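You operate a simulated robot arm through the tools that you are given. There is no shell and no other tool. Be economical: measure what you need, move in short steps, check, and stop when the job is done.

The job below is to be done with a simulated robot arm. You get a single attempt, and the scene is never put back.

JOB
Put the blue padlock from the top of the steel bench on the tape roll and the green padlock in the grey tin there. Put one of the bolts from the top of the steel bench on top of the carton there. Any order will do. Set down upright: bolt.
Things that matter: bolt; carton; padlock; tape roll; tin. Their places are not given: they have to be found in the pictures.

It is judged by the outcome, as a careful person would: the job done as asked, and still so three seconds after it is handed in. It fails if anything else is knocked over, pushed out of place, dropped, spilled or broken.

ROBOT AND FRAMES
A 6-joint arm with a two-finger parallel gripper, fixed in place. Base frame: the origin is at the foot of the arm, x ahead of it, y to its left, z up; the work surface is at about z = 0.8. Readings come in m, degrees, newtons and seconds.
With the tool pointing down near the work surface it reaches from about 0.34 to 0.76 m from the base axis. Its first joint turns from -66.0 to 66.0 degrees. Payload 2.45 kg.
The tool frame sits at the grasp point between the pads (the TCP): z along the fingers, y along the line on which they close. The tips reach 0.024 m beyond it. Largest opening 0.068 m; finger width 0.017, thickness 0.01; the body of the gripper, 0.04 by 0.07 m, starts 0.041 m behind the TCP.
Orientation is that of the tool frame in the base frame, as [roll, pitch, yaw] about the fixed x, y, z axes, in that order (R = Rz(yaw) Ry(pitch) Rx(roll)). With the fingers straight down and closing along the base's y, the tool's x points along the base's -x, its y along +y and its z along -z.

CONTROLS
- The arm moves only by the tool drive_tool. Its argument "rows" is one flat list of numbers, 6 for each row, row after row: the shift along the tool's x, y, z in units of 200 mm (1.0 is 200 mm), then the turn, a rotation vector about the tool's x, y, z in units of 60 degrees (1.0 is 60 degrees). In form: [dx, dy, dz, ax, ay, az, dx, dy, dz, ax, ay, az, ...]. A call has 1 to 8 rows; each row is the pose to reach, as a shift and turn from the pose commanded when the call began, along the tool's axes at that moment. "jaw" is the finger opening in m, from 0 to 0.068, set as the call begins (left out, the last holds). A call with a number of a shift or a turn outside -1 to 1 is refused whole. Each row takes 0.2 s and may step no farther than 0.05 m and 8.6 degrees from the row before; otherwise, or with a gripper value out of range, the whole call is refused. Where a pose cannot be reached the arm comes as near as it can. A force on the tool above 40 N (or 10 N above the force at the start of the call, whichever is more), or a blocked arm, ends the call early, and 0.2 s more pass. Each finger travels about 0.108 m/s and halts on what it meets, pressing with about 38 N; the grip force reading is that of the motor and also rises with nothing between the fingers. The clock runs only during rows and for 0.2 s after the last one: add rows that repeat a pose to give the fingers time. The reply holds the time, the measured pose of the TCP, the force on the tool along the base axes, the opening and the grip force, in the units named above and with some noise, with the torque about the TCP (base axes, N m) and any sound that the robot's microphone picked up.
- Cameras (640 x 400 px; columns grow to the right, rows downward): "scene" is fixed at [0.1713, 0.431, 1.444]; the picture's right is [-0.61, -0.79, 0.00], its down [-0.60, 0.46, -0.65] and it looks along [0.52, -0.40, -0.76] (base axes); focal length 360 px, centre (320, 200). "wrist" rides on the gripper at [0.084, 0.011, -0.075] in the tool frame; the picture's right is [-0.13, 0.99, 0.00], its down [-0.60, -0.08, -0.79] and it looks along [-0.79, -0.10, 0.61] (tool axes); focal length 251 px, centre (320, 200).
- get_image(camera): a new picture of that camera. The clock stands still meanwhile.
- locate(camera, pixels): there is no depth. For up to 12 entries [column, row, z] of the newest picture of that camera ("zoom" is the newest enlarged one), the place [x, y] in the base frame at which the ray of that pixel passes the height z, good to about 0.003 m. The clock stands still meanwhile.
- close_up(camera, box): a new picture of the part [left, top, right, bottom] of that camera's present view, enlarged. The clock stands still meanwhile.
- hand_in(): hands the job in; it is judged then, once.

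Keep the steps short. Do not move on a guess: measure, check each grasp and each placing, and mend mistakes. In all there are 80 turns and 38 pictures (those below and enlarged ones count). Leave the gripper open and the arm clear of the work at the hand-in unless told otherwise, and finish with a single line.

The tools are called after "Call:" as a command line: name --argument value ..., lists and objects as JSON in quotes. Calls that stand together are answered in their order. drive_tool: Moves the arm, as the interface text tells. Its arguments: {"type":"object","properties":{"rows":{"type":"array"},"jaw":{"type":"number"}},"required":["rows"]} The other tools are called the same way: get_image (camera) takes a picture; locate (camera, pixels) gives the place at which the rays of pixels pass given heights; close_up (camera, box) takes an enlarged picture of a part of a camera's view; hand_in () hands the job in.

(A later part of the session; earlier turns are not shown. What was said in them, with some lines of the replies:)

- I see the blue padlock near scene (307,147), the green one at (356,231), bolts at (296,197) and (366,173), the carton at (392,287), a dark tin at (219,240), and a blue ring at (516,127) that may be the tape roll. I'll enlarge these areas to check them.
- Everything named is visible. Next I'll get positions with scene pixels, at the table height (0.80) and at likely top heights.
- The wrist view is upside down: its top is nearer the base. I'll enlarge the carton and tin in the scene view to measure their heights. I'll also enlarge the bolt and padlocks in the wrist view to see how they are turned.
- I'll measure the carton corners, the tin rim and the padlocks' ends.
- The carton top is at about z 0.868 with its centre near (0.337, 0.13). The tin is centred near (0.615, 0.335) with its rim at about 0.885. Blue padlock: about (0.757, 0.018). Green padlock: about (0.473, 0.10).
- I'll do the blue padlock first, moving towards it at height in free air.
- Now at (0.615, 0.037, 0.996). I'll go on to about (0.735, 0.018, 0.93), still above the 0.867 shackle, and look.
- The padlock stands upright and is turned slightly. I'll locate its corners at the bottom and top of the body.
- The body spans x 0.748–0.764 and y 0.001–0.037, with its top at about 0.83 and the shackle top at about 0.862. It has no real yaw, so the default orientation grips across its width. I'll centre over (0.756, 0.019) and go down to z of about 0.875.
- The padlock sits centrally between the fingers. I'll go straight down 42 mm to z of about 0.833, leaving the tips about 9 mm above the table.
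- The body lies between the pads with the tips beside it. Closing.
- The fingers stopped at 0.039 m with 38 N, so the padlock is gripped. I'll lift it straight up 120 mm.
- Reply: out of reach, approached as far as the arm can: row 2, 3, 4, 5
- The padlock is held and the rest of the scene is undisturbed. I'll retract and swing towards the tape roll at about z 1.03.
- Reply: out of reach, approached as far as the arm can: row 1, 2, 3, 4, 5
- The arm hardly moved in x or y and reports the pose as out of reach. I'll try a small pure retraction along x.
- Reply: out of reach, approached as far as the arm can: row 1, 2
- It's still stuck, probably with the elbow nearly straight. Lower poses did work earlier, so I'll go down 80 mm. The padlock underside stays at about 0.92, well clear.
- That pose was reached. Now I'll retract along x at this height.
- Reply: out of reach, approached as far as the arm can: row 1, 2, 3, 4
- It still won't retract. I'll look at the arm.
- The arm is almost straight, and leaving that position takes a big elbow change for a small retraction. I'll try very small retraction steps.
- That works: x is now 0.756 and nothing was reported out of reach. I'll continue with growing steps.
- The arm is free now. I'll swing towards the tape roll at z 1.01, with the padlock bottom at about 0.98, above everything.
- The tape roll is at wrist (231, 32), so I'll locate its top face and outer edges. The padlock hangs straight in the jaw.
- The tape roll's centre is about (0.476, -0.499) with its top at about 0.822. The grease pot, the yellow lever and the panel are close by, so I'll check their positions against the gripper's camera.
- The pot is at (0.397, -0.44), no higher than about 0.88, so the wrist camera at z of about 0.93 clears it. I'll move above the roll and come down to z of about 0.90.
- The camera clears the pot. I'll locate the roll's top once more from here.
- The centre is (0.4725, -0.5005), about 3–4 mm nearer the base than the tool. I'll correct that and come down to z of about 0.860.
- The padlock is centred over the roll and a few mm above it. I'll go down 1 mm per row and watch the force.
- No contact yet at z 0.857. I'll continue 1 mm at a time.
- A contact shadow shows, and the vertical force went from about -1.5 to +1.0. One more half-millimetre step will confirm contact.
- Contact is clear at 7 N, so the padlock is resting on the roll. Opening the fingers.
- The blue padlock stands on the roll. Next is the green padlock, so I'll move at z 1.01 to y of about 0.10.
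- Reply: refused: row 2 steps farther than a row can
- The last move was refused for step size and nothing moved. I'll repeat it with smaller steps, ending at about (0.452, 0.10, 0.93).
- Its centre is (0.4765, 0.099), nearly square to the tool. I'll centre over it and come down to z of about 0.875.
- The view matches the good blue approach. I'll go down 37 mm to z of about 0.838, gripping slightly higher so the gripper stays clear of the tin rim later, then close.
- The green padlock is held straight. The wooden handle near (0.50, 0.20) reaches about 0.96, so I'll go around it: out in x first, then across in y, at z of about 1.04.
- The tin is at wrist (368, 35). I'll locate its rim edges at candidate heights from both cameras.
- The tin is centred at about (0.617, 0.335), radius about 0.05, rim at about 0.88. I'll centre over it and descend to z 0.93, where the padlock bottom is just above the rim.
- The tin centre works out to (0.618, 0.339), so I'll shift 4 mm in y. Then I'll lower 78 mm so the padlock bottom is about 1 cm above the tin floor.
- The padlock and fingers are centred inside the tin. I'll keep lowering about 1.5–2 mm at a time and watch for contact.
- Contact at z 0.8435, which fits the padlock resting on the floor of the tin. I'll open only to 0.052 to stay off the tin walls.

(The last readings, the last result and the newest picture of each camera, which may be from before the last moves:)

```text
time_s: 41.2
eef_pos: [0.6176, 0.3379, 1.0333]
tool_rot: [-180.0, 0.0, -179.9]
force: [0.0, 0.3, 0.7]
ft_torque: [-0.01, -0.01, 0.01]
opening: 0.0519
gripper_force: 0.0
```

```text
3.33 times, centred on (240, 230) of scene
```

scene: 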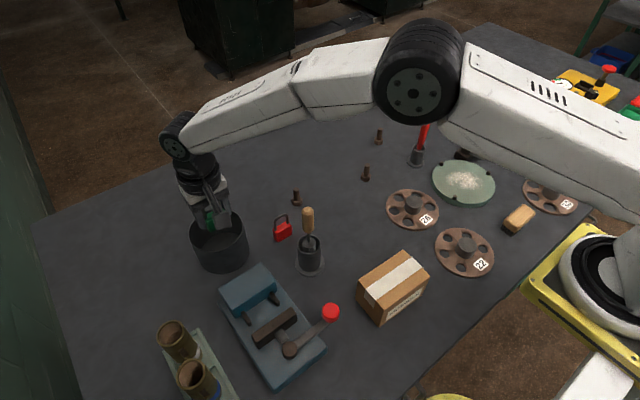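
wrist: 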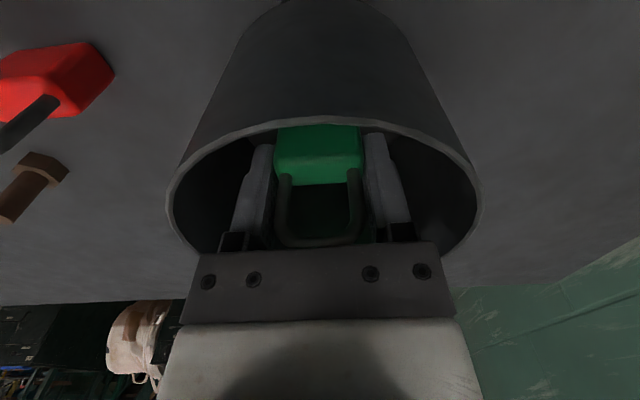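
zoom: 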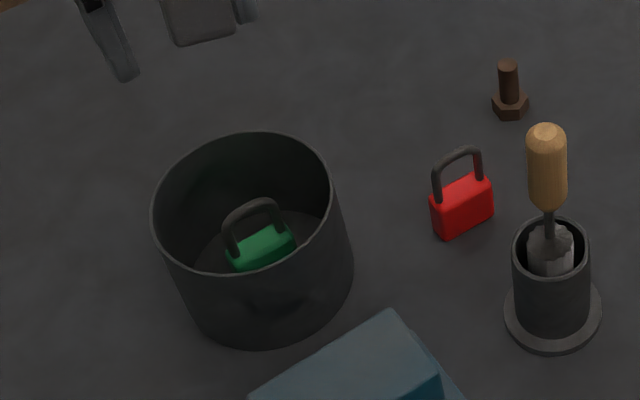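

The green padlock stands in the tin, and the tin hasn't moved. Next is the bolt near (0.593, -0.038), so I'll travel at height.

Call:
drive_tool --rows '[0, -0.23, 0, 0, 0, 0, 0, -0.46, 0, 0, 0, 0, 0, -0.69, 0, 0, 0, 0, 0, -0.92, 0, 0, 0, 0]' --jaw 0.06

Call:
drive_tool --rows '[0.05, -0.23, 0, 0, 0, 0, 0.1, -0.46, 0, 0, 0, 0, 0.15, -0.69, 0, 0, 0, 0, 0.19, -0.92, 0.04, 0, 0, 0, 0.19, -0.96, 0.24, 0, 0, 0, 0.19, -0.96, 0.44, 0, 0, 0, 0.19, -0.96, 0.5, 0, 0, 0, 0.19, -0.96, 0.5, 0, 0, 0]'

Call:
close_up --camera "wrist" --box '[240, 50, 400, 170]'

```text
time_s: 42.2
eef_pos: [0.6174, 0.1543, 1.0341]
tool_rot: [179.9, 0.1, -179.9]
force: [0.6, 0.1, 0.2]
ft_torque: [0.0, 0.04, 0.02]
opening: 0.0603
gripper_force: 0.0
```

```text
time_s: 44.0
eef_pos: [0.5839, -0.0369, 0.9313]
tool_rot: [-180.0, 0.0, 180.0]
force: [-0.5, 0.5, 0.0]
ft_torque: [0.0, 0.0, 0.01]
opening: 0.0601
gripper_force: 0.2
```

```text
3.33 times, centred on (320, 110) of wrist
```

zoom: 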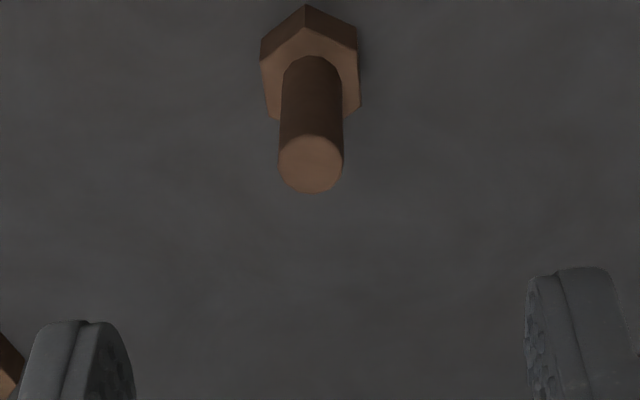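

Call:
locate --camera "zoom" --pixels '[[311, 165, 0.845], [311, 165, 0.85], [311, 165, 0.855], [311, 74, 0.81], [279, 160, 0.85], [343, 160, 0.85], [260, 60, 0.81], [358, 50, 0.81], [307, 5, 0.8]]'

```text
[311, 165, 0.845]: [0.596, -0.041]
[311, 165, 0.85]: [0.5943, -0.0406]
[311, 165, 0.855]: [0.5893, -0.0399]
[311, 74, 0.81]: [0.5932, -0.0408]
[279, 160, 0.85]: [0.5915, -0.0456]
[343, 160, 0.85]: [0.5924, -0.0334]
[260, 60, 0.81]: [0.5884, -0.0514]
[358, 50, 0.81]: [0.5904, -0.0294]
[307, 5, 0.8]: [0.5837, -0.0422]
```

The bolt's axis is at (0.594, -0.040) with a 12 mm shaft and its top at about 0.849. I'll align and come down to z 0.87.

Call:
drive_tool --rows '[-0.06, -0.01, 0, 0, 0, 0, -0.06, -0.01, 0.15, 0, 0, 0, -0.06, -0.01, 0.3, 0, 0, 0, -0.06, -0.01, 0.3, 0, 0, 0]'

Call:
close_up --camera "wrist" --box '[200, 90, 440, 240]'

```text
time_s: 45.0
eef_pos: [0.5939, -0.0376, 0.872]
tool_rot: [180.0, 0.1, 180.0]
force: [-1.2, -0.4, -0.3]
ft_torque: [0.02, 0.01, -0.01]
opening: 0.0599
gripper_force: 0.1
```

```text
2.67 times, centred on (320, 165) of wrist
```

zoom: 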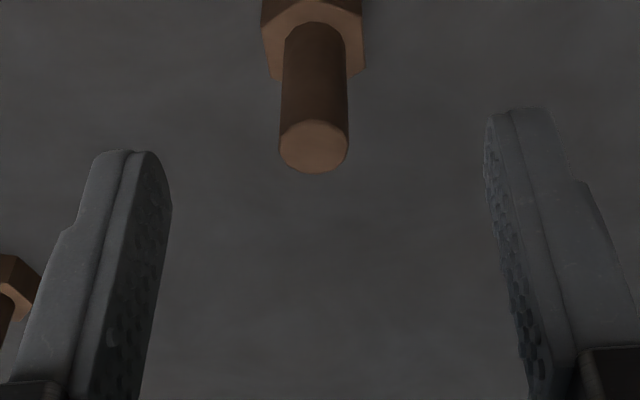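

The bolt is nearly centred, about 1.5 mm towards -y. I'll correct that while lowering to z 0.842, then close.

Call:
drive_tool --rows '[0, -0.008, 0.05, 0, 0, 0, 0, -0.008, 0.1, 0, 0, 0, 0, -0.008, 0.15, 0, 0, 0, 0, -0.008, 0.15, 0, 0, 0]'

Call:
drive_tool --rows '[0, 0, 0, 0, 0, 0, 0, 0, 0, 0, 0, 0, 0, 0, 0, 0, 0, 0, 0, 0, 0, 0, 0, 0]' --jaw 0.0

Call:
drive_tool --rows '[0, 0, -0.05, 0, 0, 0, 0, 0, -0.2, 0, 0, 0, 0, 0, -0.4, 0, 0, 0, 0, 0, -0.6, 0, 0, 0, 0, 0, -0.8, 0, 0, 0]'

Call:
get_image --camera "wrist"

```text
time_s: 46.0
eef_pos: [0.5916, -0.04, 0.8414]
tool_rot: [180.0, 0.1, 180.0]
force: [-0.4, 0.3, 0.4]
ft_torque: [0.0, 0.0, 0.01]
opening: 0.0601
gripper_force: 0.0
```

```text
time_s: 47.0
eef_pos: [0.591, -0.04, 0.8427]
tool_rot: [-180.0, 0.0, 179.9]
force: [0.5, -0.9, 0.5]
ft_torque: [-0.01, -0.01, 0.01]
opening: 0.0125
gripper_force: 32.8
```

```text
time_s: 48.2
eef_pos: [0.5941, -0.0433, 1.0047]
tool_rot: [180.0, 0.1, 180.0]
force: [0.3, 0.3, -0.7]
ft_torque: [0.0, -0.03, -0.01]
opening: 0.0124
gripper_force: 32.5
```

```text
5 pictures are left
```

wrist: 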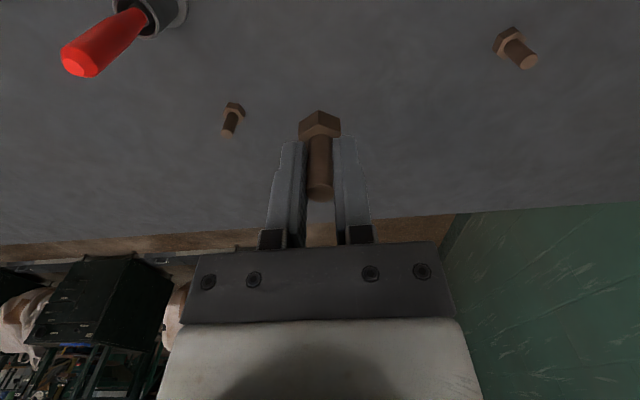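

The bolt is held upright at 0.0124 opening. I'll travel to above the carton at z 1.0.

Call:
drive_tool --rows '[0.155, 0.1075, 0, 0, 0, 0, 0.31, 0.215, 0, 0, 0, 0, 0.465, 0.3225, 0, 0, 0, 0, 0.62, 0.43, 0, 0, 0, 0]'

Call:
drive_tool --rows '[0.155, 0.1075, 0, 0, 0, 0, 0.31, 0.215, 0, 0, 0, 0, 0.465, 0.3225, 0, 0, 0, 0, 0.62, 0.43, 0, 0, 0, 0, 0.62, 0.43, 0.15, 0, 0, 0, 0.62, 0.43, 0.25, 0, 0, 0, 0.62, 0.43, 0.25, 0, 0, 0]'

Call:
get_image --camera "wrist"

```text
time_s: 49.2
eef_pos: [0.4641, 0.045, 1.0009]
tool_rot: [-179.9, 0.2, -180.0]
force: [-0.9, 0.1, -0.9]
ft_torque: [0.0, -0.01, -0.01]
opening: 0.0124
gripper_force: 33.3
```

```text
time_s: 50.8
eef_pos: [0.3447, 0.1329, 0.9524]
tool_rot: [-180.0, 0.0, 180.0]
force: [0.1, -0.5, -0.2]
ft_torque: [0.0, 0.03, -0.03]
opening: 0.0125
gripper_force: 32.7
```

```text
4 pictures are left
```

wrist: 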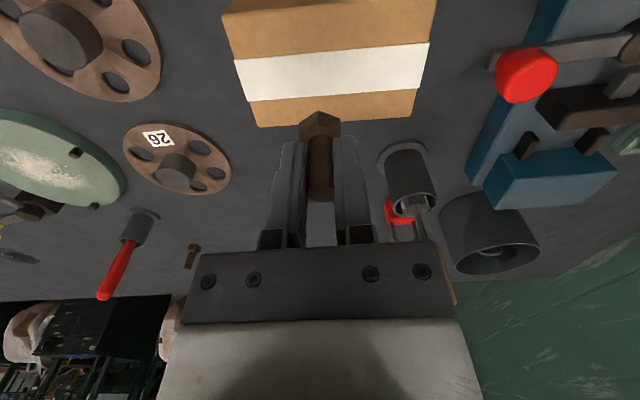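

I'll locate the carton's far edge and the tape strip edges at the carton-top height.

Call:
locate --camera "wrist" --pixels '[[257, 127, 0.868], [413, 115, 0.868], [234, 60, 0.868], [430, 42, 0.868], [248, 101, 0.868], [418, 88, 0.868], [222, 10, 0.868], [257, 127, 0.86], [413, 115, 0.86]]'

```text
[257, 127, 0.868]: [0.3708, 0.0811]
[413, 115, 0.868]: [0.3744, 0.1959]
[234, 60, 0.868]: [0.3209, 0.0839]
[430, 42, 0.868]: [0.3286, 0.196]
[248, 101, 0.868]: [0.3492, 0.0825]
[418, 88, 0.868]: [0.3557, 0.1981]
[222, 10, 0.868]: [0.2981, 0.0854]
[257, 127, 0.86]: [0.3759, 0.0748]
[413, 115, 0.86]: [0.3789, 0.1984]
```

The carton top spans x 0.30–0.372 and y 0.08–0.196, and the bolt at (0.345, 0.132) is near its middle. I'll lower to z 0.918, then go in fine steps.

Call:
drive_tool --rows '[0.02, 0, 0.06, 0, 0, 0, 0.02, 0, 0.12, 0, 0, 0, 0.02, 0, 0.175, 0, 0, 0, 0.02, 0, 0.175, 0, 0, 0]'

Call:
close_up --camera "wrist" --box '[240, 60, 400, 180]'

```text
time_s: 51.8
eef_pos: [0.3409, 0.1324, 0.9172]
tool_rot: [-180.0, 0.0, -180.0]
force: [-0.3, -0.2, 0.4]
ft_torque: [-0.01, -0.02, 0.01]
opening: 0.0124
gripper_force: 32.8
```

```text
3.33 times, centred on (320, 120) of wrist
```

zoom: 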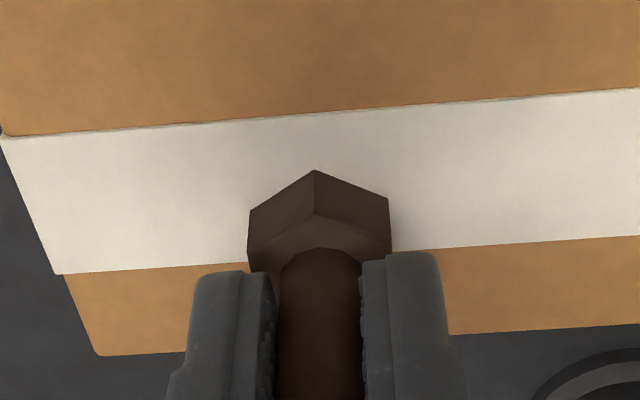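

The bolt is over the tape strip. I'll lower in small steps and check the force.

Call:
drive_tool --rows '[0, 0, 0.006, 0, 0, 0, 0, 0, 0.012, 0, 0, 0]'

Call:
drive_tool --rows '[0, 0, 0.005, 0, 0, 0]'

Call:
drive_tool --rows '[0, 0, 0.005, 0, 0, 0]'

Call:
drive_tool --rows '[0, 0, 0.004, 0, 0, 0]'

```text
time_s: 52.4
eef_pos: [0.3398, 0.132, 0.9154]
tool_rot: [179.9, 0.2, -180.0]
force: [-2.5, 2.4, 27.5]
ft_torque: [0.05, 0.0, 0.06]
opening: 0.0127
gripper_force: 32.6
```

```text
time_s: 52.8
eef_pos: [0.3407, 0.1314, 0.9135]
tool_rot: [179.9, 0.1, 180.0]
force: [6.7, -9.6, 26.7]
ft_torque: [-0.42, -0.31, 0.0]
opening: 0.0124
gripper_force: 32.5
```

```text
time_s: 53.2
eef_pos: [0.3398, 0.1311, 0.9124]
tool_rot: [179.9, 0.1, 180.0]
force: [2.0, 2.5, 28.3]
ft_torque: [0.08, -0.12, 0.03]
opening: 0.0124
gripper_force: 32.8
```

```text
time_s: 53.6
eef_pos: [0.3394, 0.131, 0.9128]
tool_rot: [179.9, 0.0, 180.0]
force: [0.1, 9.4, 25.5]
ft_torque: [0.45, -0.12, 0.04]
opening: 0.0125
gripper_force: 32.9
```

Contact came at once, at z of about 0.916, and the bolt slid up slightly in the pads at 27 N. It's resting on the carton, so I'll relieve the load by 0.4 mm and open gently.

Call:
drive_tool --rows '[0, 0, -0.002, 0, 0, 0, 0, 0, -0.002, 0, 0, 0]'

Call:
close_up --camera "wrist" --box '[220, 40, 420, 190]'

```text
time_s: 54.2
eef_pos: [0.3386, 0.1318, 0.9118]
tool_rot: [180.0, 0.0, 180.0]
force: [5.8, 0.1, 15.5]
ft_torque: [0.06, -0.26, -0.02]
opening: 0.0127
gripper_force: 33.3
```

```text
2.67 times, centred on (320, 115) of wrist
```

zoom: 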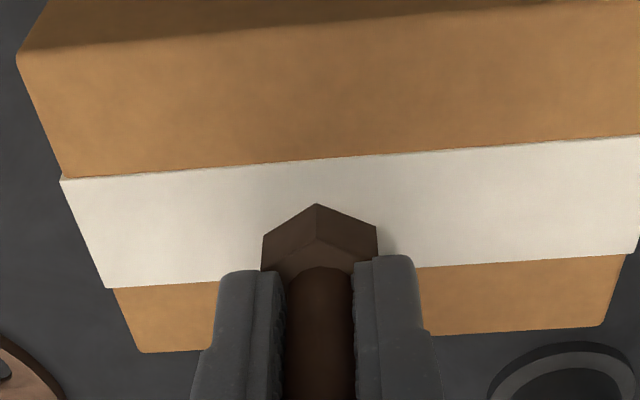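

It's upright and seated. I'll relieve a bit more, then open.

Call:
drive_tool --rows '[0, 0, -0.002, 0, 0, 0, 0, 0, -0.002, 0, 0, 0]'

Call:
drive_tool --rows '[0, 0, 0, 0, 0, 0, 0, 0, 0, 0, 0, 0, 0, 0, 0, 0, 0, 0]' --jaw 0.05

Call:
drive_tool --rows '[0, 0, -0.05, 0, 0, 0, 0, 0, -0.15, 0, 0, 0, 0, 0, -0.3, 0, 0, 0, 0, 0, -0.5, 0, 0, 0, 0, 0, -0.7, 0, 0, 0]'

```text
time_s: 54.8
eef_pos: [0.3394, 0.1312, 0.9124]
tool_rot: [-179.9, -0.1, -180.0]
force: [3.0, -1.5, 8.0]
ft_torque: [-0.03, -0.17, -0.02]
opening: 0.0128
gripper_force: 33.0
```

```text
time_s: 55.6
eef_pos: [0.3397, 0.1327, 0.9119]
tool_rot: [-179.9, 0.1, 180.0]
force: [-0.1, -0.7, 0.1]
ft_torque: [0.0, -0.01, 0.02]
opening: 0.0503
gripper_force: 0.0
```

```text
time_s: 56.8
eef_pos: [0.3423, 0.1323, 1.0557]
tool_rot: [-179.9, 0.0, -179.9]
force: [-0.1, 0.3, 0.0]
ft_torque: [-0.01, -0.03, 0.0]
opening: 0.0501
gripper_force: 0.1
```

The gripper is open and raised to z 1.056. I'll move it aside, further out and towards -y, and check the whole scene.

Call:
drive_tool --rows '[-0.2, -0.05, -0.05, 0, 0, 0, -0.4, -0.1, -0.1, 0, 0, 0, -0.55, -0.2, -0.15, 0, 0, 0, -0.55, -0.2, -0.15, 0, 0, 0]' --jaw 0.068

Call:
get_image --camera "scene"

```text
time_s: 57.8
eef_pos: [0.4505, 0.0889, 1.0837]
tool_rot: [-179.9, 0.0, -180.0]
force: [-0.7, -0.1, 0.5]
ft_torque: [0.0, 0.0, -0.01]
opening: 0.0682
gripper_force: 0.0
```

```text
1 pictures are left
```

scene: 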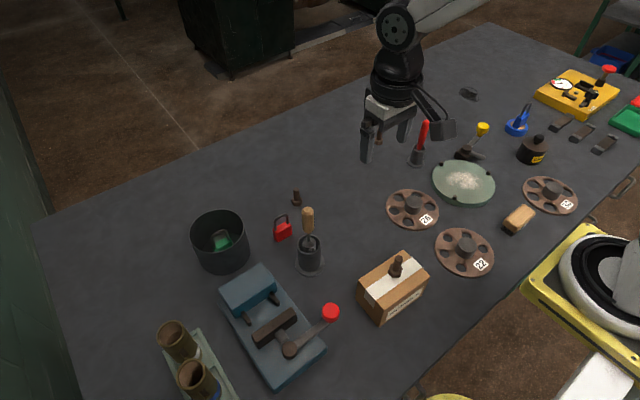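

The blue padlock stands on the tape roll at (518, 122), the green one is in the tin at (221, 240), and the bolt is upright on the carton at (397, 266). Nothing else has moved, and the arm is clear and open, so I'll hand it in.

Call:
hand_in

```text
The job is handed in.
```

The job is handed in: the blue padlock is on the tape roll, the green padlock is in the grey tin, and one bolt stands upright on the carton.
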